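You operate a simulated robot arm through the tools that you are given. There is no shell and no other tool. Be economical: measure what you need, move in short steps, check, and stop when the job is done.

You run a simulated robot arm. Do the job below in one go: nothing can be reset, and whatever is moved stays where it is left.

Task
Take the yellow brush and put it on the steel tray with white grips. Then put the yellow scoop on the yellow bench top away on the purple bench top. Then shut the dryer door. Keep to this order.

It is judged by the outcome, as a careful person would: the job done as asked, and still so three seconds after it is handed in. It fails if anything else is knocked over, pushed out of place, dropped, spilled or broken.

Robot
A 6-joint arm with a two-finger gripper on a trunk, on a base that drives. Base frame: it is fixed to the floor where the robot stands at the start and does not move with it; the origin is under the middle of the robot, x ahead of it, y to its left, z up; the surface under the hand at the start is at about z = 900. Units: mm, degrees, N and s.
Its first joint turns from -166.0 to 166.0 degrees. Places, roughly: dryer door [200, 5100, 1000]; purple bench top [-900, -4900, 800]; yellow brush (4x15x10 cm) [700, -200, 900]. Payload 3.43 kg.
The TCP is the grasp point between the finger pads, 20 mm short of the fingertips. In the tool frame z runs along the fingers and y along their closing line. The gripper opens to 190 mm. The gripper's body begins 248 mm behind the TCP.
Orientation is that of the tool frame in the base frame, as a unit quaternion [x, y, z, w]. With the fingers straight down and closing along the base's y, the tool's x points along the base's -x, its y along +y and its z along -z.

Tools
- The arm moves only by the tool nudge_tool. Its argument "commands" is a list of rows, each an object of numbers (a shift or turn left out is 0, a gripper value left out holds the last): "gripper": the gripper command, from -1 (shut) to 1 (fully open), values between in proportion; "dx", "dy", "dz": the shift along the tool's x, y, z in mm; "wx", "wy", "wz": the turn, a rotation vector about the tool's x, y, z in degrees. In form: [{"gripper": .., "dx": .., "dy": .., "dz": .., "wx": .., "wy": .., "wz": ..}, ...]. A call has 1 to 10 rows; each row is the pose to reach, as a shift and turn from the pose commanded when the call began, along the tool's axes at that moment. Each row takes 0.2 s and may step no farther than 50 mm and 8.6 degrees from the row before; otherwise, or with a gripper value out of range, the whole call is refused. A pose out of reach is approached as far as the arm can. The call stops where the force on the tool passes 40 N (or 10 N more than at its start, if that is more) or the arm is blocked; 0.2 s more then pass. Each finger travels about 153 mm/s and halts on what it meets, pressing with about 25 N; the grip force reading is that of the motor and also rises with nothing between the fingers. The clock runs only during rows and for 0.2 s after the last one: add rows that repeat a pose to give the fingers time. It gives the time, the measured TCP pose, the force on the tool (base axes), the opening and the grip force at its end, in the units of the frame above (readings bear some noise), with the torque about the TCP (base axes, N m) and any sound that the robot's microphone picked up.
- Cameras (640 x 400 px; columns grow to the right, rows downward): "scene" is now at [59, 200.6, 1622.4]; the picture's right is [-0.15, -0.99, 0.00], its down [-0.73, 0.11, -0.67] and it looks along [0.67, -0.10, -0.74] (base axes); focal length 257 px, centre (320, 200). "wrist" rides on the gripper at [70, -8, -288] in the tool frame; the picture's right is [0.12, 0.99, 0.00], its down [-0.96, 0.12, -0.25] and it looks along [-0.25, 0.03, 0.97] (tool axes); focal length 261 px, centre (320, 200). There is no depth. A picture from a camera that has moved, and an enlarged one, comes with that camera's place and axes in the base frame and with its lens.
- snapshot(camera): a new picture of that camera. No time passes.
- lift_body(by): slides the trunk up (or, below 0, down) by that many mm; the arm and the scene camera ride with it, the base frame stays. It gives what a move gives, with no picture.
- roll_base(legs): drives the robot by 1 to 6 legs, each [ahead, turn to the left] in mm and degrees, along the robot's own axes; the way and the turn of a leg run together, so that a leg with both is an arc; at most 1500 mm and 180 degrees a leg. The arm and the cameras ride along, it lands a little off, and it stops where it bumps. It gives what a move gives.
- head_to(pan, tilt): turns the head with the scene camera to pan (to the left, within 120 degrees either way) and tilt (down, from -29 to 69), counted from straight ahead of the robot. It gives what a move gives.
- close_up(camera, box): a new picture of the part [left, top, right, bottom] of that camera's present view, enlarged. No time passes.
- finish_job(): hands the job in; it is judged then, once.

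Work in short steps. Places have to be worked out from the pictures, the camera data and where the tool is seen: move nearer, look again, correct. Check each grasp and each placing, and mend what went wrong. You have 165 turns and 128 pictures in all, those below and enlarged ones among them. Open the gripper and draw the arm clear of the work before you hand the job in, unless the task says otherwise; then end with one line.

The tools are called after "Call:" as name(argument=value, ...) on one line, values as JSON. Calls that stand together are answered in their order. nudge_tool: Moves the arm, as the interface text tells. Its arguments: {"type":"object","properties":{"commands":{"type":"array"}},"required":["commands"]} The other tools are called the same way: lift_body (by) slides the trunk up or down; roll_base (legs) drives the base; head_to (pan, tilt) turns the head that bears the scene camera; snapshot (camera) takes a picture; close_up (camera, box) takes an enlarged picture of a part of a camera's view; finish_job () hands the job in.

At the start:

```text
t: 0.0
tcp_pos: [618.0, 86.6, 1145.9]
tcp_rot: [0.0, 1.0, 0.0, 0.001]
wrist_force: [-1.1, 0.9, 0.3]
wrist_torque: [0.0, -0.01, 0.02]
finger_gap: 189.6
finger_force: 0.1
trunk travel left (down, up): [-200.0, 240.0]
robot x, y, heading: [-2.2, -2.8, -0.2]
head pan, tilt: [-8.3, 47.5]
```

scene: 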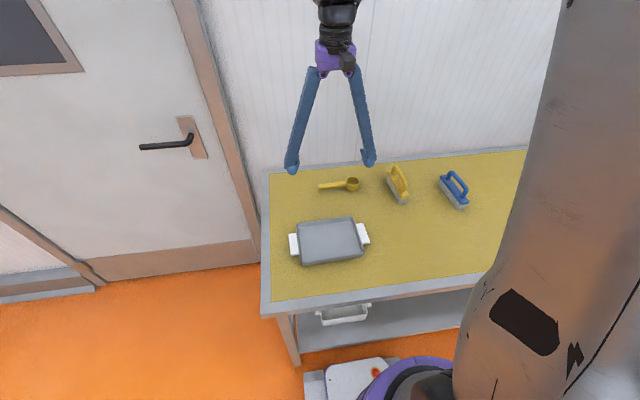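
wrist: 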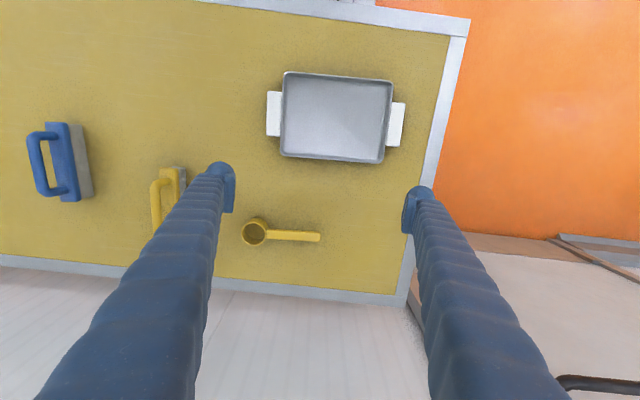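

The brush sits near (729,-204), the tray near (518,99) and the scoop near (770,15). I'll enlarge the view to get their orientations.

Call:
close_up(camera="scene", box=[270, 150, 490, 330])

Call:
close_up(camera="wrist", box=[20, 60, 340, 260])

```text
2.22 times, centred on (380, 240) of scene
camera zoom: at [59.0, 200.6, 1622.4], right [-0.15, -0.99, 0.0], down [-0.73, 0.11, -0.67], along [0.67, -0.1, -0.74], focal length 570 px, centre (187, 111)
```

zoom: 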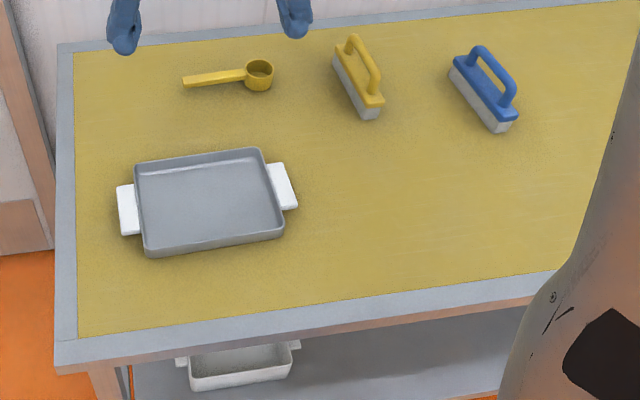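

```text
2.00 times, centred on (180, 160) of wrist
camera zoom: at [548.1, 77.7, 1434.2], right [-0.12, 0.99, 0.0], down [0.96, 0.12, 0.25], along [0.25, 0.03, -0.97], focal length 521 px, centre (600, 280)
```

zoom: 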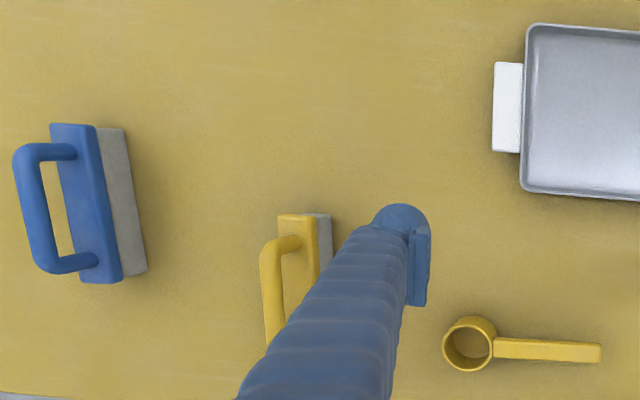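

I'll move above the brush at the present height and look straight down with the wrist camera.

Call:
nudge_tool(commands=[{"gripper": 1, "dx": -15, "dy": -45}, {"dx": -30, "dy": -90}, {"dx": -45, "dy": -135}, {"dx": -60, "dy": -180}, {"dx": -75, "dy": -225}, {"dx": -90, "dy": -270}, {"dx": -100, "dy": -290}, {"dx": -100, "dy": -290}])

Call:
snapshot(camera="wrist")

```text
t: 1.8
tcp_pos: [718.8, -204.2, 1145.8]
tcp_rot: [0.0, 1.0, -0.001, 0.0]
wrist_force: [-0.9, -1.0, -0.2]
wrist_torque: [0.0, 0.02, 0.0]
finger_gap: 190.0
finger_force: 0.1
trunk travel left (down, up): [-200.0, 240.0]
robot x, y, heading: [0.1, -3.4, 0.0]
head pan, tilt: [-8.3, 47.5]
```

```text
123 pictures are left
camera wrist: at [648.5, -212.6, 1434.2], right [-0.12, 0.99, 0.0], down [0.96, 0.12, 0.25], along [0.24, 0.03, -0.97], focal length 261 px, centre (320, 200)
```

wrist: 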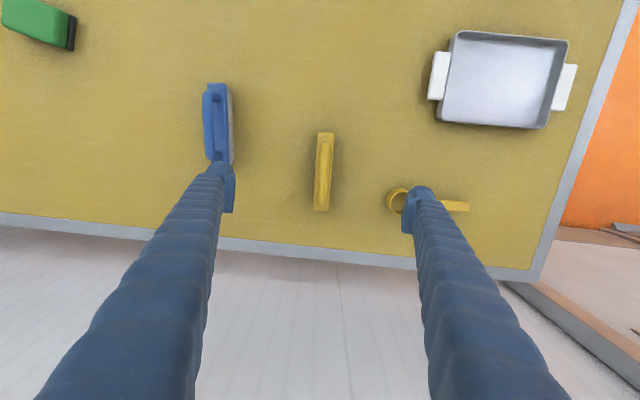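

The brush centre is near (718,-197) and it is turned about 4° from x. I'll line up, narrow the gripper to about 110 mm and descend part of the way.

Call:
nudge_tool(commands=[{"gripper": 0.15, "dy": 7, "wz": -4}, {"dy": 7, "dz": 45, "wz": -4}, {"dy": 7, "dz": 90, "wz": -4}, {"dy": 7, "dz": 110, "wz": -4}, {"dy": 7, "dz": 110, "wz": -4}])

Call:
snapshot(camera="wrist")

Call:
snapshot(camera="scene")

```text
t: 3.0
tcp_pos: [715.8, -198.0, 1034.3]
tcp_rot: [-0.034, 0.999, -0.001, 0.0]
wrist_force: [0.1, 0.6, 0.2]
wrist_torque: [-0.01, -0.04, -0.03]
finger_gap: 109.0
finger_force: 0.0
trunk travel left (down, up): [-200.0, 240.0]
robot x, y, heading: [-0.6, 1.0, 0.0]
head pan, tilt: [-8.3, 47.5]
```

```text
122 pictures are left
camera wrist: at [647.4, -211.9, 1322.0], right [-0.19, 0.98, 0.0], down [0.95, 0.18, 0.25], along [0.24, 0.05, -0.97], focal length 261 px, centre (320, 200)
```

wrist: 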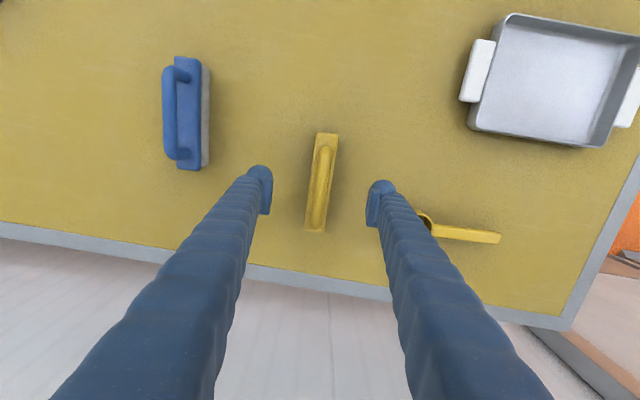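

```text
121 pictures are left
camera scene: at [59.3, 200.6, 1622.4], right [-0.15, -0.99, 0.0], down [-0.73, 0.11, -0.67], along [0.67, -0.1, -0.74], focal length 257 px, centre (320, 200)
```

scene: 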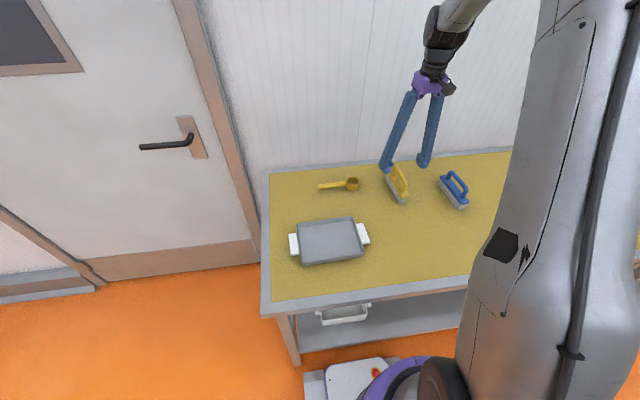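

Aligned. I'll descend to z≈942 and close.

Call:
nudge_tool(commands=[{"gripper": 0.15, "dx": -2, "dy": 2, "dz": 45}, {"dx": -2, "dy": 2, "dz": 80}, {"dx": -2, "dy": 2, "dz": 92}, {"dx": -2, "dy": 2, "dz": 92}, {"gripper": -1, "dx": -2, "dy": 2, "dz": 92}, {"dx": -2, "dy": 2, "dz": 92}, {"dx": -2, "dy": 2, "dz": 92}])

```text
t: 4.6
tcp_pos: [718.8, -196.0, 941.1]
tcp_rot: [-0.035, 0.999, 0.0, 0.0]
wrist_force: [-0.8, 0.0, -0.7]
wrist_torque: [-0.03, -0.04, -0.01]
finger_gap: 30.9
finger_force: 25.0
trunk travel left (down, up): [-200.0, 240.0]
robot x, y, heading: [-0.1, 1.7, 0.3]
head pan, tilt: [-8.3, 47.5]
```

Gripped at 31 mm. I'll lift and check.

Call:
nudge_tool(commands=[{"gripper": -1, "dz": -40}, {"dz": -80}, {"dz": -130}, {"dz": -150}, {"dz": -150}])

Call:
snapshot(camera="wrist")

```text
t: 5.8
tcp_pos: [717.4, -193.2, 1092.7]
tcp_rot: [-0.034, 0.999, 0.0, -0.001]
wrist_force: [0.4, 0.5, -1.4]
wrist_torque: [0.0, 0.0, 0.05]
finger_gap: 30.8
finger_force: 25.2
trunk travel left (down, up): [-200.0, 240.0]
robot x, y, heading: [0.1, -0.2, 0.1]
head pan, tilt: [-8.3, 47.5]
```

```text
120 pictures are left
camera wrist: at [648.2, -207.8, 1381.0], right [-0.19, 0.98, 0.0], down [0.95, 0.18, 0.25], along [0.24, 0.05, -0.97], focal length 261 px, centre (320, 200)
```

wrist: 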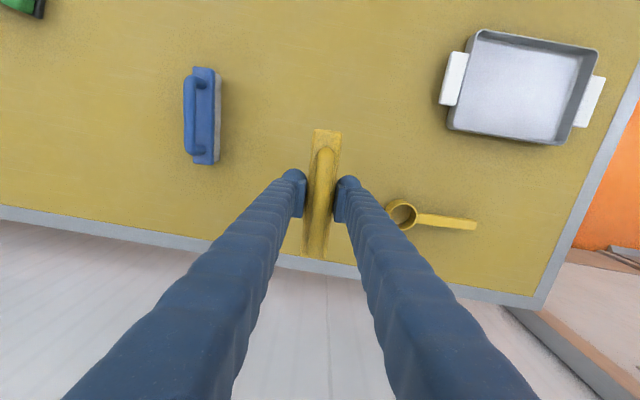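

The brush is held straight. I'll carry it over the tray at this height while turning it to lie along the tray's long side.

Call:
nudge_tool(commands=[{"gripper": -1, "dx": 20, "dy": 35, "wz": -6}, {"dx": 40, "dy": 70, "wz": -12}, {"dx": 60, "dy": 105, "wz": -18}, {"dx": 80, "dy": 140, "wz": -24}, {"dx": 100, "dy": 174, "wz": -30}, {"dx": 120, "dy": 208, "wz": -36}, {"dx": 140, "dy": 242, "wz": -42}, {"dx": 160, "dy": 276, "wz": -48}, {"dx": 176, "dy": 303, "wz": -54}, {"dx": 176, "dy": 303, "wz": -60}])

Call:
nudge_tool(commands=[{"gripper": -1, "wz": -7.5}, {"wz": -15}, {"wz": -22.5}, {"wz": -30}, {"wz": -30}])

Call:
snapshot(camera="wrist")

Call:
snapshot(camera="scene")

```text
t: 8.0
tcp_pos: [524.2, 94.4, 1093.6]
tcp_rot: [-0.53, 0.848, 0.0, -0.001]
wrist_force: [0.3, 0.1, 0.1]
wrist_torque: [-0.06, -0.02, 0.01]
finger_gap: 0.0
finger_force: 24.9
trunk travel left (down, up): [-200.0, 240.0]
robot x, y, heading: [-2.2, -2.2, -0.1]
head pan, tilt: [-8.3, 47.5]
```

```text
t: 9.2
tcp_pos: [522.5, 95.6, 1094.9]
tcp_rot: [0.732, -0.681, 0.0, 0.0]
wrist_force: [-0.3, -0.1, 0.4]
wrist_torque: [-0.01, 0.01, 0.02]
finger_gap: 0.0
finger_force: 25.3
trunk travel left (down, up): [-200.0, 240.0]
robot x, y, heading: [0.3, 2.5, 0.0]
head pan, tilt: [-8.3, 47.5]
```

```text
119 pictures are left
camera wrist: at [536.5, 25.4, 1382.7], right [-0.98, -0.19, 0.0], down [-0.18, 0.95, 0.25], along [-0.05, 0.24, -0.97], focal length 261 px, centre (320, 200)
```

wrist: 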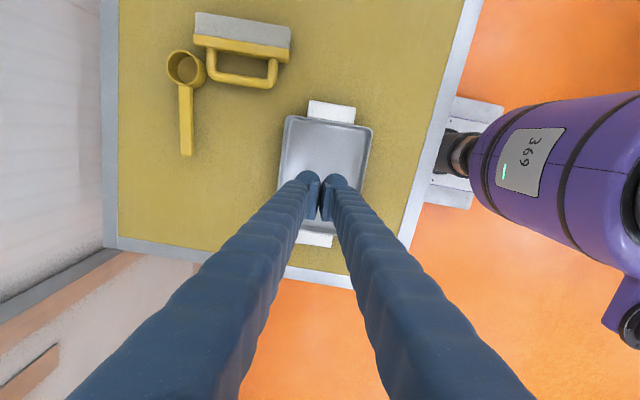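

```text
118 pictures are left
camera scene: at [58.8, 200.6, 1622.4], right [-0.15, -0.99, 0.0], down [-0.73, 0.11, -0.67], along [0.67, -0.1, -0.74], focal length 257 px, centre (320, 200)
```

scene: 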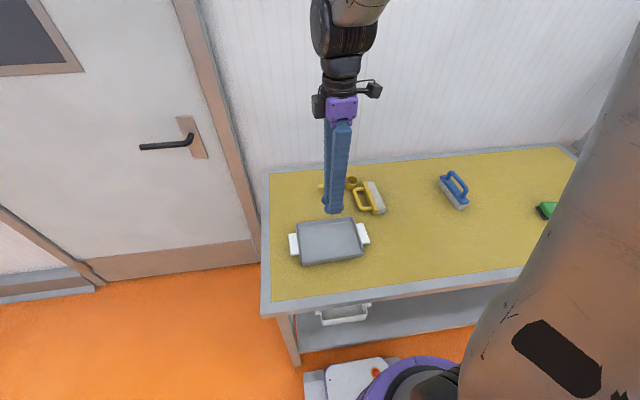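

The brush slipped out in transit and now lies on its side at about (680,-82), with its handle toward the scoop. The scoop is unmoved. I'll swing back over the brush and look closely before regrasping.

Call:
nudge_tool(commands=[{"gripper": 0, "dx": 22, "dy": -17, "wz": 8}, {"dx": 44, "dy": -34, "wz": 16}, {"dx": 66, "dy": -51, "wz": 24}, {"dx": 88, "dy": -68, "wz": 32}, {"dx": 110, "dy": -85, "wz": 40}, {"dx": 132, "dy": -102, "wz": 48}, {"dx": 154, "dy": -119, "wz": 56}, {"dx": 176, "dy": -136, "wz": 64}, {"dx": 188, "dy": -145, "wz": 72}, {"dx": 188, "dy": -145, "wz": 80}])

Call:
nudge_tool(commands=[{"gripper": 0, "wz": 6}, {"wz": 11}, {"wz": 11}])

Call:
snapshot(camera="wrist")

Call:
close_up(camera="scene", box=[300, 150, 420, 225])

```text
t: 11.4
tcp_pos: [683.3, -81.4, 1094.4]
tcp_rot: [-0.121, 0.993, 0.0, 0.0]
wrist_force: [0.1, -0.7, -0.1]
wrist_torque: [-0.03, -0.01, -0.01]
finger_gap: 95.0
finger_force: 0.1
trunk travel left (down, up): [-200.0, 240.0]
robot x, y, heading: [0.4, -4.6, 0.0]
head pan, tilt: [-8.3, 47.5]
```

```text
t: 12.2
tcp_pos: [681.6, -79.9, 1095.8]
tcp_rot: [-0.026, 1.0, 0.0, 0.0]
wrist_force: [0.4, -0.3, 0.1]
wrist_torque: [0.04, -0.01, 0.0]
finger_gap: 94.9
finger_force: 0.0
trunk travel left (down, up): [-200.0, 240.0]
robot x, y, heading: [2.4, 0.1, 0.2]
head pan, tilt: [-8.3, 47.5]
```

```text
117 pictures are left
camera wrist: at [612.8, -93.1, 1383.1], right [-0.17, 0.99, 0.0], down [0.95, 0.16, 0.25], along [0.24, 0.04, -0.97], focal length 261 px, centre (320, 200)
```

wrist: 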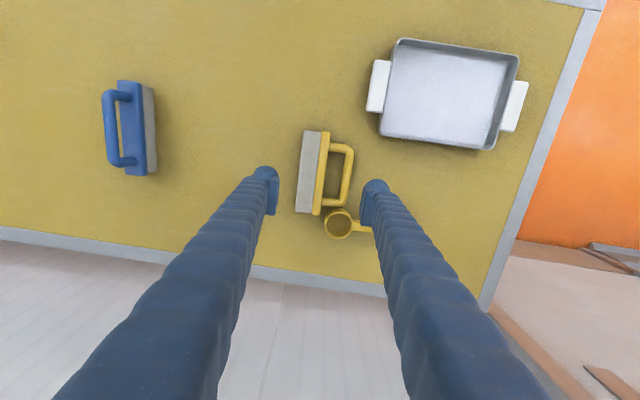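

```text
5.33 times, centred on (360, 188) of scene
camera zoom: at [59.2, 200.5, 1622.4], right [-0.15, -0.99, 0.0], down [-0.73, 0.11, -0.67], along [0.67, -0.1, -0.74], focal length 1369 px, centre (107, 267)
```

zoom: 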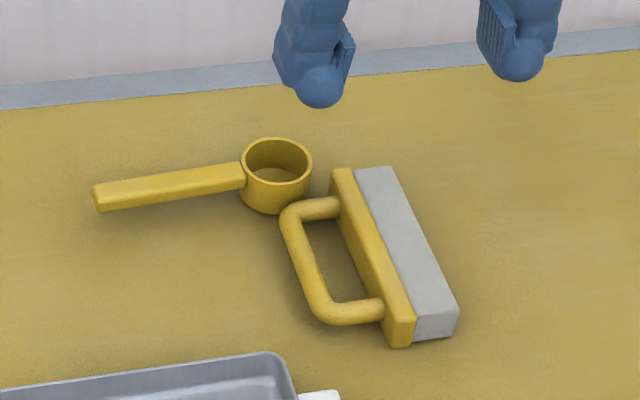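

The block spans y≈-118 to -74 and the handle loop gap is about -72 to -42. I'll straddle the block with the left finger inside the loop, stopping at z≈1000 to check.

Call:
nudge_tool(commands=[{"gripper": -0.35, "dy": -16}, {"dy": -16, "dz": 45}, {"dy": -16, "dz": 90}, {"dy": -16, "dz": 100}, {"dy": -16, "dz": 100}])

Call:
snapshot(camera="wrist")

Call:
close_up(camera="scene", box=[300, 150, 420, 225])

```text
t: 13.4
tcp_pos: [680.1, -98.3, 995.2]
tcp_rot: [-0.026, 1.0, 0.0, 0.0]
wrist_force: [-0.9, -1.0, -0.4]
wrist_torque: [-0.05, -0.03, 0.0]
finger_gap: 61.4
finger_force: 0.0
trunk travel left (down, up): [-200.0, 240.0]
robot x, y, heading: [-0.7, 0.6, -0.2]
head pan, tilt: [-8.3, 47.5]
```

```text
115 pictures are left
camera wrist: at [610.9, -110.3, 1283.2], right [-0.17, 0.99, 0.0], down [0.95, 0.17, 0.25], along [0.24, 0.04, -0.97], focal length 261 px, centre (320, 200)
```

wrist: 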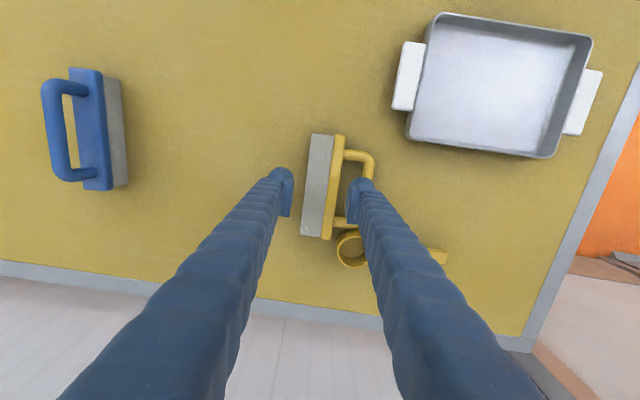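

```text
5.33 times, centred on (360, 188) of scene
camera zoom: at [59.2, 200.5, 1622.4], right [-0.15, -0.99, 0.0], down [-0.73, 0.11, -0.67], along [0.67, -0.1, -0.74], focal length 1369 px, centre (107, 267)
```

zoom: 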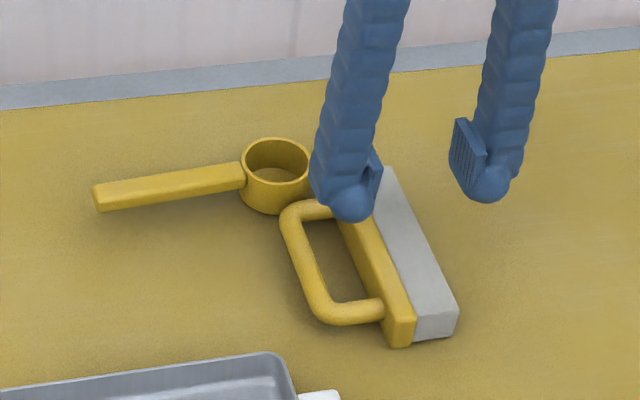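

Aligned: the left finger sits over the loop. I'll descend to z≈925 and close gently.

Call:
nudge_tool(commands=[{"gripper": -0.35, "dx": 3, "dy": 1, "dz": 30}, {"dx": 3, "dy": 1, "dz": 55}, {"dx": 3, "dy": 1, "dz": 71}, {"dx": 3, "dy": 1, "dz": 71}, {"gripper": -1, "dx": 3, "dy": 1, "dz": 71}, {"dx": 3, "dy": 1, "dz": 71}, {"dx": 3, "dy": 1, "dz": 71}])

Call:
close_up(camera="scene", box=[300, 150, 420, 225])

```text
t: 15.0
tcp_pos: [679.0, -98.6, 923.2]
tcp_rot: [-0.026, 1.0, 0.0, 0.0]
wrist_force: [0.4, 0.7, 3.1]
wrist_torque: [0.11, -0.13, 0.03]
finger_gap: 45.7
finger_force: 25.2
trunk travel left (down, up): [-200.0, 240.0]
robot x, y, heading: [-5.7, 0.1, -0.0]
head pan, tilt: [-8.3, 47.5]
```

```text
5.33 times, centred on (360, 188) of scene
camera zoom: at [59.1, 200.5, 1622.4], right [-0.15, -0.99, 0.0], down [-0.73, 0.11, -0.67], along [0.67, -0.1, -0.74], focal length 1369 px, centre (107, 267)
```

zoom: 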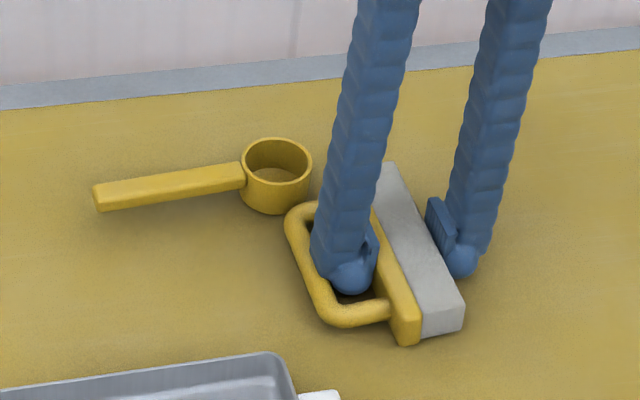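

The block is held at 45.7 mm with a finger through the handle loop, a more secure grip. I'll lift slowly and check.

Call:
nudge_tool(commands=[{"gripper": -1, "dz": -8}, {"dz": -20}, {"dz": -35}, {"dz": -50}, {"dz": -65}, {"dz": -80}, {"dz": -95}, {"dz": -105}, {"dz": -110}, {"dz": -110}])

Call:
snapshot(camera="wrist")

Call:
close_up(camera="scene", box=[280, 120, 440, 220])

```text
t: 17.2
tcp_pos: [679.8, -99.1, 1034.1]
tcp_rot: [-0.027, 1.0, 0.0, 0.0]
wrist_force: [-0.1, 0.3, -1.2]
wrist_torque: [-0.02, -0.03, 0.02]
finger_gap: 45.4
finger_force: 24.6
trunk travel left (down, up): [-200.0, 240.0]
robot x, y, heading: [-2.7, -2.0, 0.0]
head pan, tilt: [-8.3, 47.5]
```

```text
112 pictures are left
camera wrist: at [610.3, -110.0, 1321.9], right [-0.17, 0.99, 0.0], down [0.95, 0.17, 0.25], along [0.24, 0.04, -0.97], focal length 261 px, centre (320, 200)
```

wrist: 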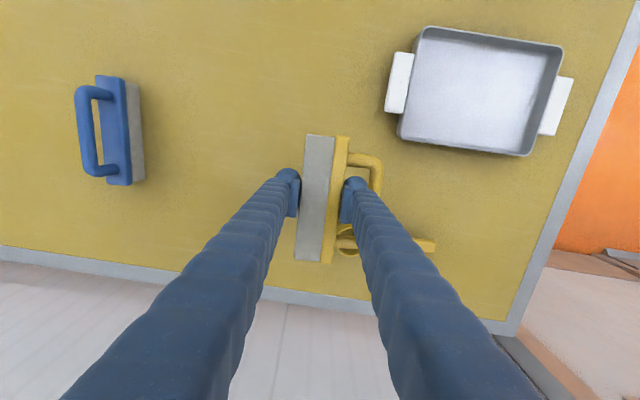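

```text
4.00 times, centred on (360, 170) of scene
camera zoom: at [59.3, 200.5, 1622.4], right [-0.15, -0.99, 0.0], down [-0.73, 0.11, -0.67], along [0.67, -0.1, -0.74], focal length 1027 px, centre (160, 320)
```

zoom: 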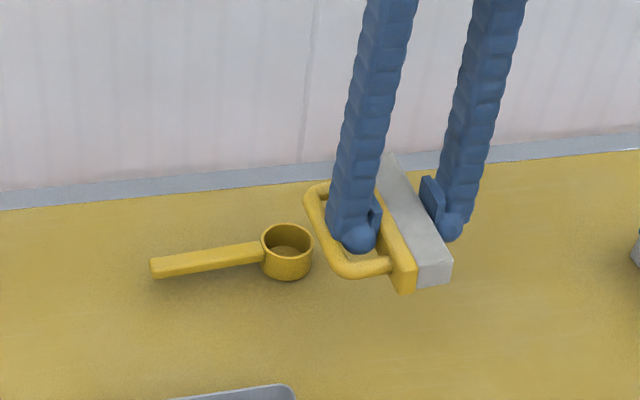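

Held firmly and the scoop is undisturbed. I'll carry it slowly over the tray, then turn it.

Call:
nudge_tool(commands=[{"gripper": -1, "dx": 8, "dy": 12}, {"dx": 23, "dy": 34}, {"dx": 39, "dy": 57}, {"dx": 56, "dy": 82}, {"dx": 73, "dy": 107}, {"dx": 90, "dy": 132}, {"dx": 107, "dy": 157}, {"dx": 123, "dy": 181}, {"dx": 134, "dy": 198}, {"dx": 139.5, "dy": 205.5}])

Call:
nudge_tool(commands=[{"gripper": -1, "wz": -2}, {"wz": -6}, {"wz": -11}, {"wz": -16}, {"wz": -21}, {"wz": -26}, {"wz": -31}, {"wz": -36}, {"wz": -41}, {"wz": -44}])

Call:
nudge_tool(commands=[{"gripper": -1, "wz": -2}, {"wz": -6}, {"wz": -11}, {"wz": -16}, {"wz": -21}, {"wz": -26}, {"wz": -31}, {"wz": -37}, {"wz": -43}, {"wz": -47}])

Call:
snapshot(camera="wrist")

Call:
close_up(camera="scene", box=[260, 150, 420, 280])

```text
t: 19.4
tcp_pos: [529.4, 99.7, 1035.0]
tcp_rot: [-0.026, 1.0, 0.0, 0.0]
wrist_force: [-0.2, 0.9, -1.2]
wrist_torque: [-0.03, -0.01, -0.04]
finger_gap: 45.4
finger_force: 24.6
trunk travel left (down, up): [-200.0, 240.0]
robot x, y, heading: [-1.6, -0.5, -0.0]
head pan, tilt: [-8.3, 47.5]
```

```text
t: 21.6
tcp_pos: [529.2, 100.8, 1034.5]
tcp_rot: [-0.399, 0.917, 0.0, 0.0]
wrist_force: [-0.3, -0.4, -1.6]
wrist_torque: [0.0, 0.0, -0.02]
finger_gap: 45.0
finger_force: 25.0
trunk travel left (down, up): [-200.0, 240.0]
robot x, y, heading: [-2.2, 1.9, 0.1]
head pan, tilt: [-8.3, 47.5]
```

```text
t: 23.8
tcp_pos: [528.9, 101.2, 1034.0]
tcp_rot: [0.732, -0.681, 0.001, 0.001]
wrist_force: [0.4, -0.2, -1.6]
wrist_torque: [-0.04, -0.04, -0.01]
finger_gap: 44.9
finger_force: 24.6
trunk travel left (down, up): [-200.0, 240.0]
robot x, y, heading: [1.2, 0.4, -0.0]
head pan, tilt: [-8.3, 47.5]
```

```text
110 pictures are left
camera wrist: at [542.0, 31.0, 1321.6], right [-0.98, -0.19, 0.0], down [-0.18, 0.95, 0.25], along [-0.05, 0.24, -0.97], focal length 261 px, centre (320, 200)
```

wrist: 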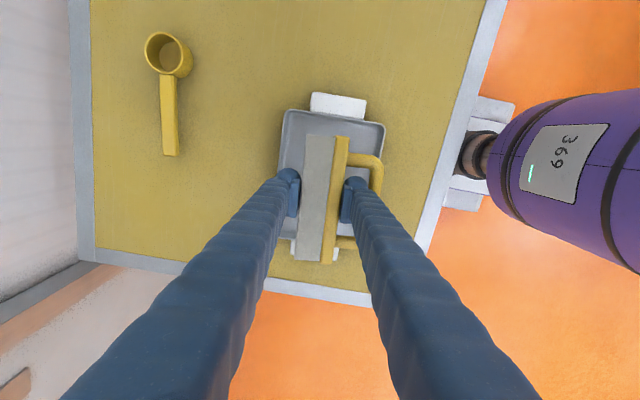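

```text
3.08 times, centred on (340, 215) of scene
camera zoom: at [58.9, 200.6, 1622.4], right [-0.15, -0.99, 0.0], down [-0.73, 0.11, -0.67], along [0.67, -0.1, -0.74], focal length 790 px, centre (258, 154)
```

zoom: 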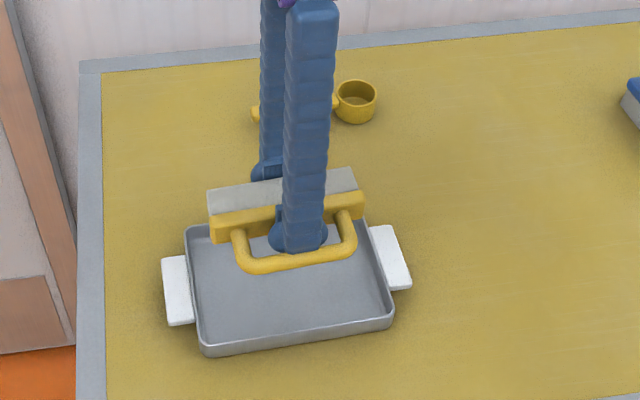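

Position over the tray is good. I'll lower to just inside the rim and look.

Call:
nudge_tool(commands=[{"gripper": -1, "dz": 10}, {"dz": 25}, {"dz": 40}, {"dz": 55}, {"dz": 70}, {"dz": 80}, {"dz": 84}, {"dz": 84}])

Call:
snapshot(camera="wrist")

Call:
close_up(camera="scene", box=[270, 180, 390, 280])

```text
t: 25.6
tcp_pos: [528.1, 101.8, 951.6]
tcp_rot: [0.731, -0.682, 0.0, 0.001]
wrist_force: [0.2, 0.3, -1.3]
wrist_torque: [0.01, 0.02, 0.02]
finger_gap: 45.1
finger_force: 25.2
trunk travel left (down, up): [-200.0, 240.0]
robot x, y, heading: [-4.0, 0.7, 0.0]
head pan, tilt: [-8.3, 47.5]
```

```text
108 pictures are left
camera wrist: at [541.8, 31.7, 1238.8], right [-0.98, -0.19, 0.0], down [-0.18, 0.95, 0.25], along [-0.05, 0.24, -0.97], focal length 261 px, centre (320, 200)
```

wrist: 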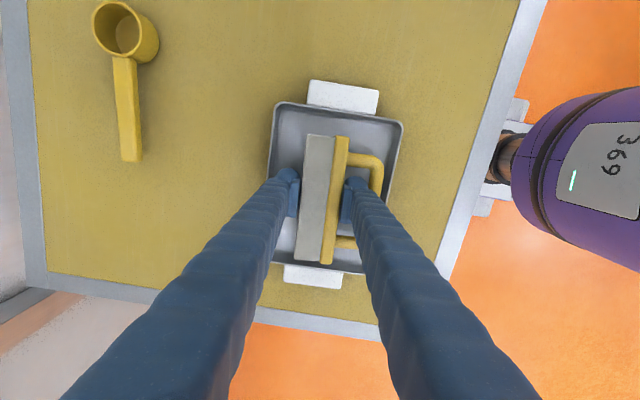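

```text
4.00 times, centred on (330, 230) of scene
camera zoom: at [59.1, 200.6, 1622.4], right [-0.15, -0.99, 0.0], down [-0.73, 0.11, -0.67], along [0.67, -0.1, -0.74], focal length 1027 px, centre (280, 80)
```

zoom: 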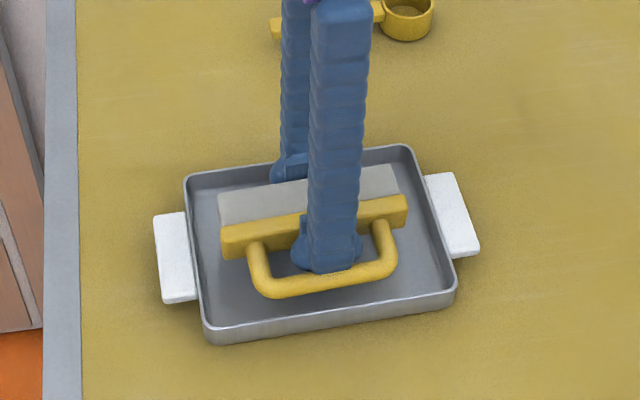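

It fits well. I'll shift 3 mm toward the robot and lower gently to the floor of the tray.

Call:
nudge_tool(commands=[{"gripper": -1, "dy": 3, "dz": 5}, {"dy": 3, "dz": 10}, {"dy": 3, "dz": 14}, {"dy": 3, "dz": 18}, {"dy": 3, "dz": 21}, {"dy": 3, "dz": 21}])

```text
t: 27.0
tcp_pos: [525.5, 99.7, 929.3]
tcp_rot: [0.732, -0.682, 0.0, -0.001]
wrist_force: [0.1, -0.5, -0.8]
wrist_torque: [-0.02, -0.03, -0.01]
finger_gap: 44.9
finger_force: 25.2
trunk travel left (down, up): [-200.0, 240.0]
robot x, y, heading: [-0.8, 4.4, 0.0]
head pan, tilt: [-8.3, 47.5]
```

Call:
nudge_tool(commands=[{"gripper": -1, "dz": 1.5}, {"dz": 3}, {"dz": 4.5}, {"dz": 4.5}])

```text
t: 27.8
tcp_pos: [526.2, 100.1, 927.5]
tcp_rot: [0.732, -0.682, 0.001, -0.001]
wrist_force: [-4.0, -2.5, 16.2]
wrist_torque: [0.18, 0.46, 0.01]
finger_gap: 44.9
finger_force: 24.9
trunk travel left (down, up): [-200.0, 240.0]
robot x, y, heading: [-0.7, 1.6, -0.1]
head pan, tilt: [-8.3, 47.5]
stopped in row 4: the force on the tool passed its limit at 43 N (the readings are from after the stop); the commanded pose is now the measured one
```

Contact with the tray floor. I'll open slightly, to about 56 mm, then draw straight up.

Call:
nudge_tool(commands=[{"gripper": -1, "dz": -1}, {"gripper": -0.41, "dz": -1}, {"dz": -1}, {"dz": -1}, {"dz": -10}, {"dz": -25}, {"dz": -45}, {"dz": -80}, {"dz": -120}, {"dz": -120}])

Call:
snapshot(camera="wrist")

Call:
close_up(camera="scene", box=[260, 150, 420, 280])

```text
t: 30.0
tcp_pos: [527.7, 99.3, 1046.0]
tcp_rot: [0.732, -0.682, 0.0, 0.0]
wrist_force: [0.8, 0.5, -1.0]
wrist_torque: [0.02, 0.0, -0.01]
finger_gap: 56.2
finger_force: 0.1
trunk travel left (down, up): [-200.0, 240.0]
robot x, y, heading: [2.9, -3.3, -0.0]
head pan, tilt: [-8.3, 47.5]
```

```text
106 pictures are left
camera wrist: at [540.0, 29.2, 1333.1], right [-0.98, -0.19, 0.0], down [-0.18, 0.95, 0.25], along [-0.04, 0.24, -0.97], focal length 261 px, centre (320, 200)
```

wrist: 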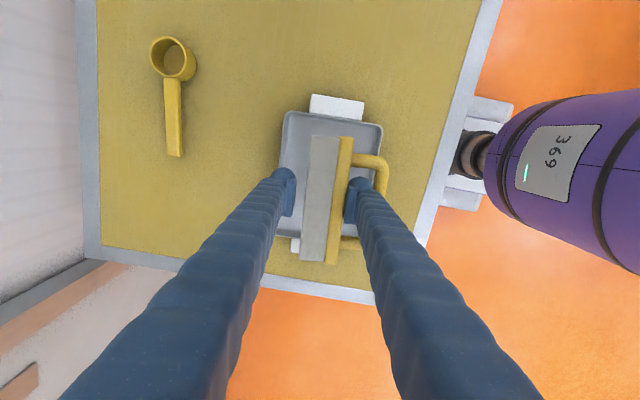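

```text
3.08 times, centred on (340, 215) of scene
camera zoom: at [59.3, 200.5, 1622.4], right [-0.15, -0.99, 0.0], down [-0.73, 0.11, -0.67], along [0.67, -0.1, -0.74], focal length 790 px, centre (258, 154)
```

zoom: 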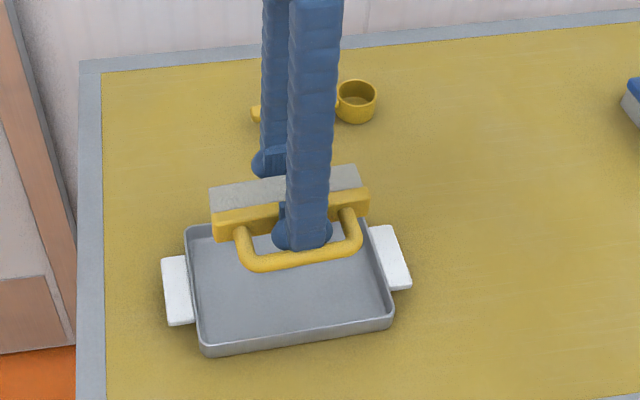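

The readings say open, but the brush seems to have come up with the fingers. I'll look closely.

Call:
close_up(camera="wrist", box=[240, 100, 420, 290])

Call:
close_up(camera="scene", box=[300, 165, 370, 235])

```text
2.11 times, centred on (330, 195) of wrist
camera zoom: at [540.0, 29.2, 1333.1], right [-0.98, -0.19, 0.0], down [-0.18, 0.95, 0.25], along [-0.04, 0.24, -0.97], focal length 549 px, centre (299, 210)
```

zoom: 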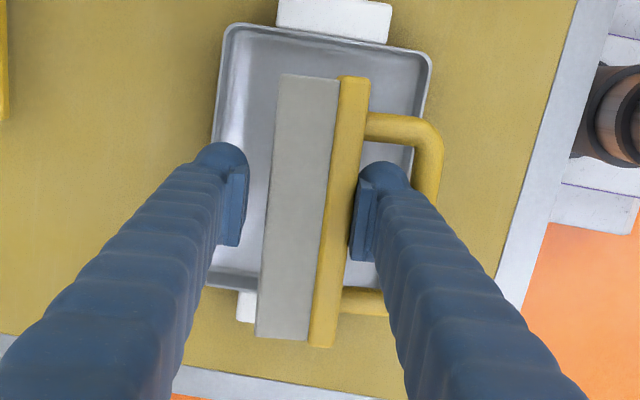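

```text
5.71 times, centred on (335, 200) of scene
camera zoom: at [59.3, 200.5, 1622.4], right [-0.15, -0.99, 0.0], down [-0.73, 0.11, -0.67], along [0.67, -0.1, -0.74], focal length 1467 px, centre (234, 200)
```

zoom: 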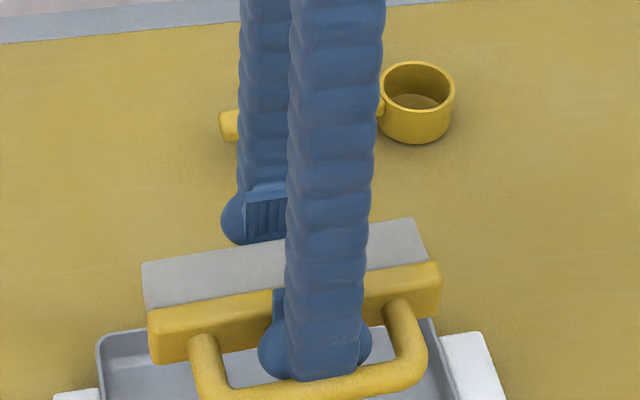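

The finger is jammed inside the handle loop and lifted the brush with it. I'll lower it back onto the tray floor, 3 mm farther from the near wall, then loosen the finger within the loop.

Call:
nudge_tool(commands=[{"gripper": -0.41, "dy": -3, "dz": 12}, {"dy": -3, "dz": 30}, {"dy": -3, "dz": 50}, {"dy": -3, "dz": 70}, {"dy": -3, "dz": 88}, {"dy": -3, "dz": 100}, {"dy": -3, "dz": 108}, {"dy": -3, "dz": 113}, {"dy": -3, "dz": 116}, {"dy": -3, "dz": 116}])

Call:
close_up(camera="wrist", box=[240, 80, 420, 290])

Call:
close_up(camera="scene", box=[280, 180, 380, 270])

```text
t: 32.2
tcp_pos: [530.5, 100.7, 929.9]
tcp_rot: [0.731, -0.682, 0.001, -0.001]
wrist_force: [-0.5, 0.2, -0.5]
wrist_torque: [0.0, -0.05, 0.03]
finger_gap: 56.1
finger_force: 0.1
trunk travel left (down, up): [-200.0, 240.0]
robot x, y, heading: [-3.1, 0.4, -0.1]
head pan, tilt: [-8.3, 47.5]
```

```text
1.90 times, centred on (330, 185) of wrist
camera zoom: at [543.3, 30.8, 1217.6], right [-0.98, -0.19, 0.0], down [-0.18, 0.95, 0.25], along [-0.04, 0.24, -0.97], focal length 496 px, centre (301, 229)
```

zoom: 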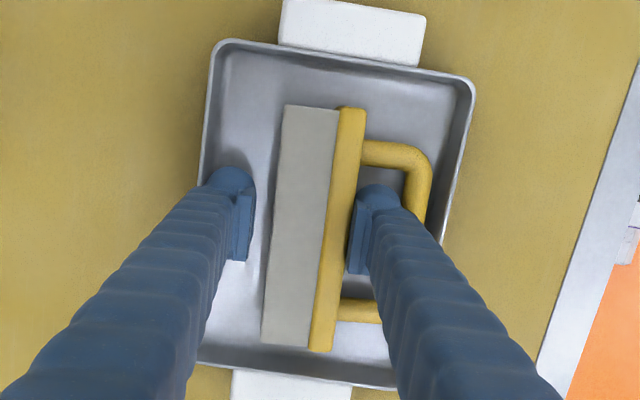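

```text
4.44 times, centred on (330, 225) of scene
camera zoom: at [59.1, 200.5, 1622.4], right [-0.15, -0.99, 0.0], down [-0.73, 0.11, -0.67], along [0.67, -0.1, -0.74], focal length 1141 px, centre (276, 89)
```

zoom: 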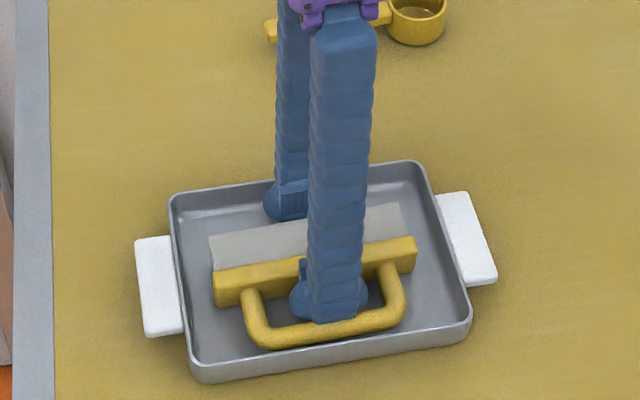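

The brush is at the tray floor. I'll close the fingers slightly to about 51 mm so the loop finger floats between plate and bar, then look.

Call:
nudge_tool(commands=[{"gripper": -0.41, "dz": 1.5}, {"gripper": -0.46, "dz": 1.5}, {"dz": 1.5}, {"dz": 1.5}])

Call:
close_up(camera="wrist", box=[300, 120, 420, 270])

Call:
close_up(camera="scene", box=[310, 210, 380, 260])

```text
t: 33.2
tcp_pos: [529.7, 101.4, 928.1]
tcp_rot: [0.731, -0.682, 0.001, -0.001]
wrist_force: [-0.5, -0.5, -0.7]
wrist_torque: [-0.02, -0.05, 0.03]
finger_gap: 51.3
finger_force: 0.0
trunk travel left (down, up): [-200.0, 240.0]
robot x, y, heading: [1.0, 0.8, 0.1]
head pan, tilt: [-8.3, 47.5]
```

```text
2.67 times, centred on (360, 195) of wrist
camera zoom: at [542.9, 31.0, 1216.5], right [-0.98, -0.19, 0.0], down [-0.18, 0.95, 0.25], along [-0.04, 0.24, -0.97], focal length 695 px, centre (213, 213)
```

zoom: 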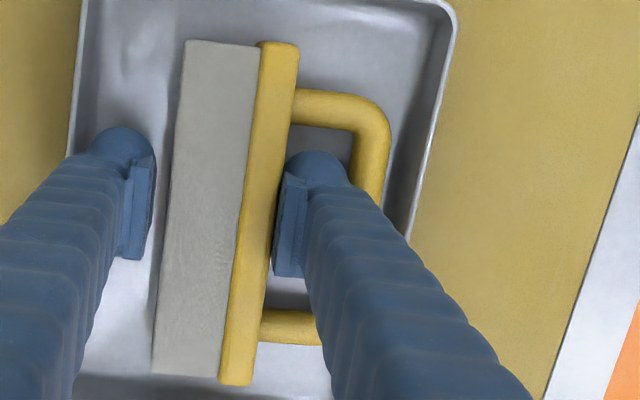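

```text
8.00 times, centred on (345, 235) of scene
camera zoom: at [59.1, 200.6, 1622.4], right [-0.15, -0.99, 0.0], down [-0.73, 0.11, -0.67], along [0.67, -0.1, -0.74], focal length 2053 px, centre (120, -80)
```

zoom: 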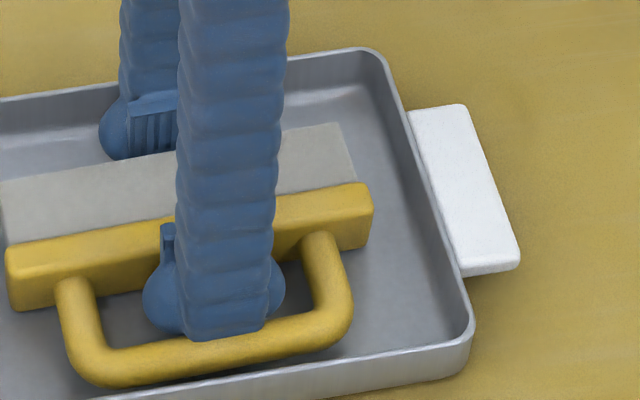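

There is now some slack around the finger. I'll raise slowly by 25 mm and see whether the brush stays.

Call:
nudge_tool(commands=[{"gripper": -0.46, "dz": -4}, {"dz": -8}, {"dz": -12}, {"dz": -16}, {"dz": -20}, {"dz": -25}, {"dz": -25}])

Call:
close_up(camera="scene", box=[280, 190, 380, 260])

```text
t: 34.8
tcp_pos: [530.6, 99.8, 953.3]
tcp_rot: [0.732, -0.682, 0.0, 0.0]
wrist_force: [0.0, -0.2, -2.1]
wrist_torque: [-0.04, 0.0, -0.03]
finger_gap: 51.3
finger_force: 0.1
trunk travel left (down, up): [-200.0, 240.0]
robot x, y, heading: [-1.2, 3.3, -0.1]
head pan, tilt: [-8.3, 47.5]
```

```text
5.71 times, centred on (330, 225) of scene
camera zoom: at [59.1, 200.5, 1622.4], right [-0.15, -0.99, 0.0], down [-0.73, 0.11, -0.67], along [0.67, -0.1, -0.74], focal length 1467 px, centre (263, 57)
```

zoom: 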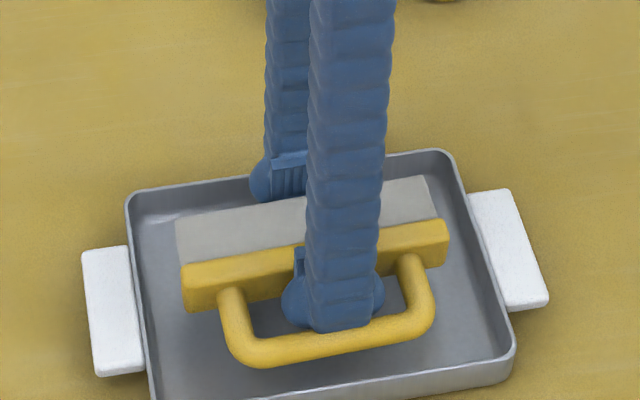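

The brush is still caught on the finger: it tilts and locks by friction. I'll set it down again, regrip to centre it, then open only about 2 mm per side so that neither side of the loop touches.

Call:
nudge_tool(commands=[{"gripper": -0.46, "dz": 8}, {"dz": 16}, {"dz": 22}, {"dz": 25}, {"gripper": -1, "dz": 25}, {"dz": 25}, {"dz": 25}])

Call:
nudge_tool(commands=[{"gripper": -1, "dz": 1.5}, {"dz": 1.5}, {"gripper": -0.48, "dz": 1}, {"dz": 1}, {"dz": 1}])

Call:
close_up(camera="wrist", box=[300, 120, 420, 270])

Call:
close_up(camera="scene", box=[310, 210, 380, 260])

```text
t: 36.4
tcp_pos: [530.4, 100.9, 930.2]
tcp_rot: [0.731, -0.682, 0.001, -0.001]
wrist_force: [1.5, 0.6, 6.7]
wrist_torque: [0.02, 0.13, 0.09]
finger_gap: 45.0
finger_force: 25.0
trunk travel left (down, up): [-200.0, 240.0]
robot x, y, heading: [0.9, -3.8, 0.1]
head pan, tilt: [-8.3, 47.5]
```

```text
t: 37.6
tcp_pos: [529.2, 101.6, 927.9]
tcp_rot: [0.731, -0.682, 0.0, -0.001]
wrist_force: [0.4, 1.1, 1.8]
wrist_torque: [0.02, 0.05, 0.02]
finger_gap: 49.5
finger_force: 0.1
trunk travel left (down, up): [-200.0, 240.0]
robot x, y, heading: [-1.8, -1.4, 0.0]
head pan, tilt: [-8.3, 47.5]
```

```text
2.67 times, centred on (360, 195) of wrist
camera zoom: at [542.8, 31.0, 1215.7], right [-0.98, -0.19, 0.0], down [-0.18, 0.95, 0.25], along [-0.04, 0.24, -0.97], focal length 695 px, centre (213, 213)
```

zoom: 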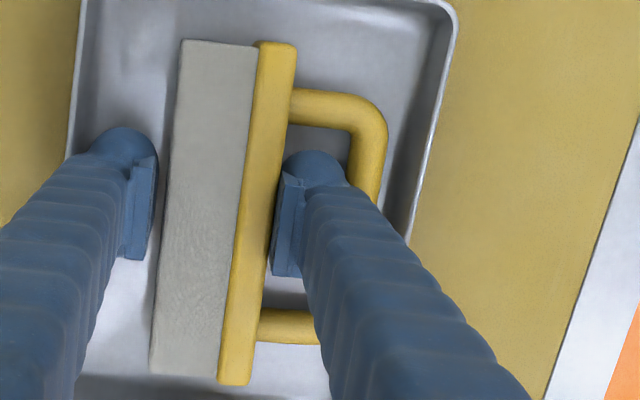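

```text
8.00 times, centred on (345, 235) of scene
camera zoom: at [58.9, 200.6, 1622.4], right [-0.15, -0.99, 0.0], down [-0.73, 0.11, -0.67], along [0.67, -0.1, -0.74], focal length 2053 px, centre (120, -80)
```

zoom: 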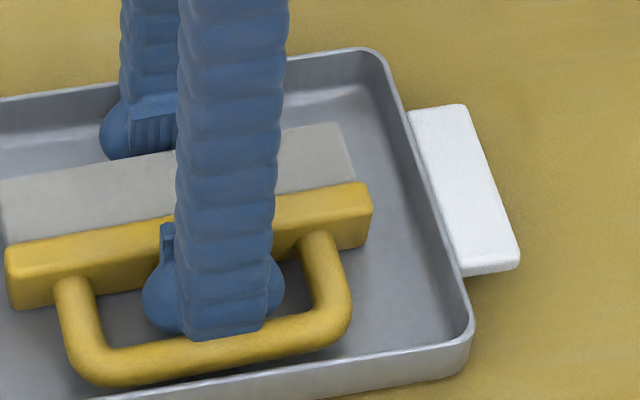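

The finger seems to fill the loop almost completely. I'll regrip and open only about 1.3 mm per side, then lift slowly and check.

Call:
nudge_tool(commands=[{"gripper": -1}, {"gripper": -1}, {"gripper": -0.497}, {}, {}, {"dz": -3}, {"dz": -7}, {"dz": -12}, {"dz": -18}, {"dz": -18}])

Call:
close_up(camera="scene", box=[280, 190, 380, 260])

Call:
close_up(camera="wrist", box=[260, 100, 420, 270])

```text
t: 39.8
tcp_pos: [529.9, 100.8, 947.1]
tcp_rot: [0.732, -0.681, 0.001, -0.002]
wrist_force: [0.5, 0.8, -1.3]
wrist_torque: [0.02, -0.03, -0.01]
finger_gap: 47.9
finger_force: 0.1
trunk travel left (down, up): [-200.0, 240.0]
robot x, y, heading: [0.9, -0.2, 0.0]
head pan, tilt: [-8.3, 47.5]
```

```text
5.71 times, centred on (330, 225) of scene
camera zoom: at [59.1, 200.5, 1622.4], right [-0.15, -0.99, 0.0], down [-0.73, 0.11, -0.67], along [0.67, -0.1, -0.74], focal length 1467 px, centre (263, 57)
```

zoom: 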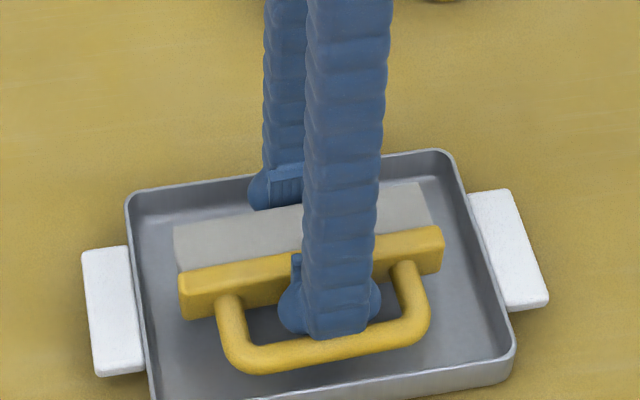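

```text
2.35 times, centred on (340, 185) of wrist
camera zoom: at [542.2, 31.4, 1234.3], right [-0.98, -0.19, 0.0], down [-0.18, 0.95, 0.25], along [-0.04, 0.24, -0.97], focal length 613 px, centre (273, 235)
```

zoom: 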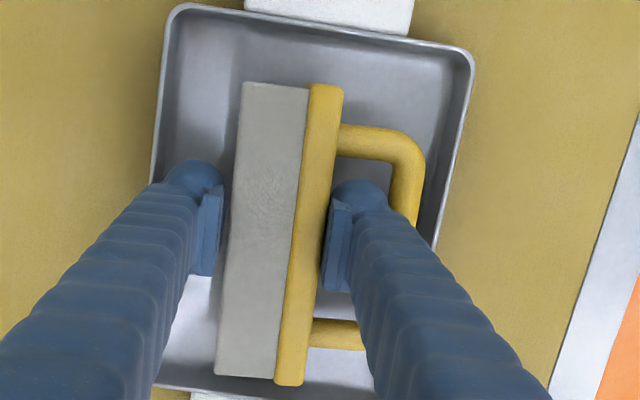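

The brush keeps following the loop finger, so the fit is tight. I'll set it down again, regrip, open only 0.6 mm per side, and withdraw while sliding along the loop's length to break the friction.

Call:
nudge_tool(commands=[{"dz": 8}, {"dz": 14}, {"dz": 18}, {"dz": 19.5}, {"gripper": -1, "dz": 19.5}, {"dz": 19.5}, {"dz": 19}, {"gripper": -0.514, "dz": 18.5}, {"dz": 18.5}, {"dz": 18.5}])

Call:
nudge_tool(commands=[{"dx": -12, "dz": -2}, {"dx": 5, "dz": -5}, {"dx": -12, "dz": -8}, {"dx": 5, "dz": -11}, {"dx": -12, "dz": -15}, {"dx": 5, "dz": -19}, {"dx": -12, "dz": -23}, {"dx": 5, "dz": -27}, {"dx": 0, "dz": -32}, {"dz": -32}])

Call:
close_up(camera="scene", box=[280, 190, 380, 260])

```text
t: 42.0
tcp_pos: [529.2, 100.9, 926.1]
tcp_rot: [0.731, -0.682, 0.001, -0.001]
wrist_force: [-1.0, -0.4, 1.4]
wrist_torque: [0.0, 0.1, 0.02]
finger_gap: 46.4
finger_force: 0.2
trunk travel left (down, up): [-200.0, 240.0]
robot x, y, heading: [-2.1, 4.8, 0.1]
head pan, tilt: [-8.3, 47.5]
```

```text
t: 44.2
tcp_pos: [530.8, 101.1, 961.2]
tcp_rot: [0.731, -0.682, 0.001, -0.001]
wrist_force: [0.3, 0.7, -0.8]
wrist_torque: [-0.02, -0.01, 0.02]
finger_gap: 46.1
finger_force: 0.1
trunk travel left (down, up): [-200.0, 240.0]
robot x, y, heading: [3.7, -0.2, -0.0]
head pan, tilt: [-8.3, 47.5]
```

```text
5.71 times, centred on (330, 225) of scene
camera zoom: at [59.1, 200.8, 1622.4], right [-0.15, -0.99, 0.0], down [-0.73, 0.11, -0.67], along [0.67, -0.1, -0.74], focal length 1467 px, centre (263, 57)
```

zoom: 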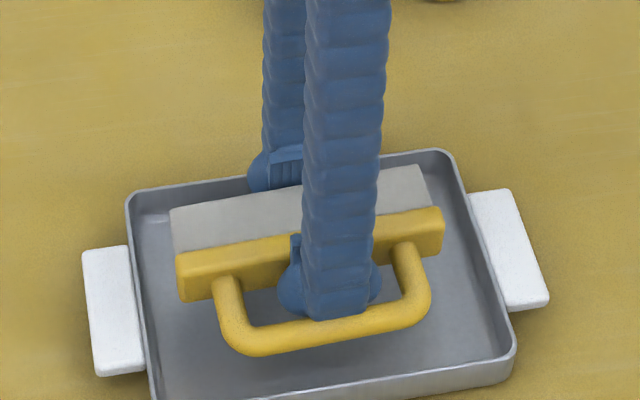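

It is still caught. I'll set a mid-loop gap and shake it gently just above the tray floor while rising slowly, so the brush works its way off the finger.

Call:
nudge_tool(commands=[{"gripper": -0.49, "dz": 10}, {"dz": 18}, {"dz": 18, "dy": 5, "dx": 5}, {"dz": 16, "dy": -6, "dx": -8}, {"dz": 18, "dy": 5, "dx": 5}, {"dz": 16, "dy": -6, "dx": -8}, {"dz": 18, "dy": 5, "dx": 5}, {"dz": 14, "dy": -6, "dx": -8}, {"dz": 14, "dy": 5, "dx": 5}, {"dz": 12}])

Call:
close_up(camera="scene", box=[280, 190, 380, 260])

Call:
close_up(camera="wrist", box=[260, 100, 420, 270])

```text
t: 46.4
tcp_pos: [531.0, 100.6, 949.9]
tcp_rot: [0.731, -0.683, 0.002, -0.002]
wrist_force: [2.6, -6.5, 19.2]
wrist_torque: [0.11, -0.52, -0.21]
finger_gap: 49.1
finger_force: 0.3
trunk travel left (down, up): [-200.0, 240.0]
robot x, y, heading: [-3.9, 1.0, -0.2]
head pan, tilt: [-8.3, 47.5]
```

```text
5.71 times, centred on (330, 225) of scene
camera zoom: at [58.0, 199.9, 1622.8], right [-0.15, -0.99, 0.0], down [-0.73, 0.11, -0.67], along [0.67, -0.1, -0.74], focal length 1467 px, centre (263, 57)
```

zoom: 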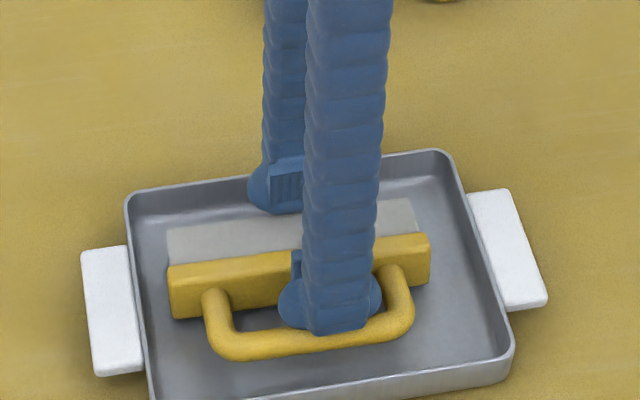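

```text
2.35 times, centred on (340, 185) of wrist
camera zoom: at [542.9, 30.5, 1236.8], right [-0.98, -0.19, -0.01], down [-0.18, 0.95, 0.25], along [-0.04, 0.24, -0.97], focal length 613 px, centre (273, 235)
```

zoom: 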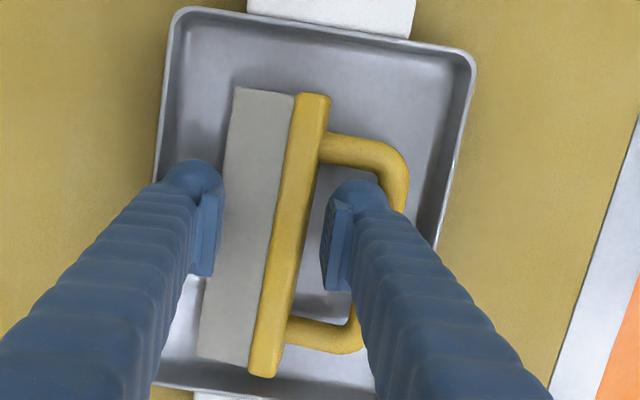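

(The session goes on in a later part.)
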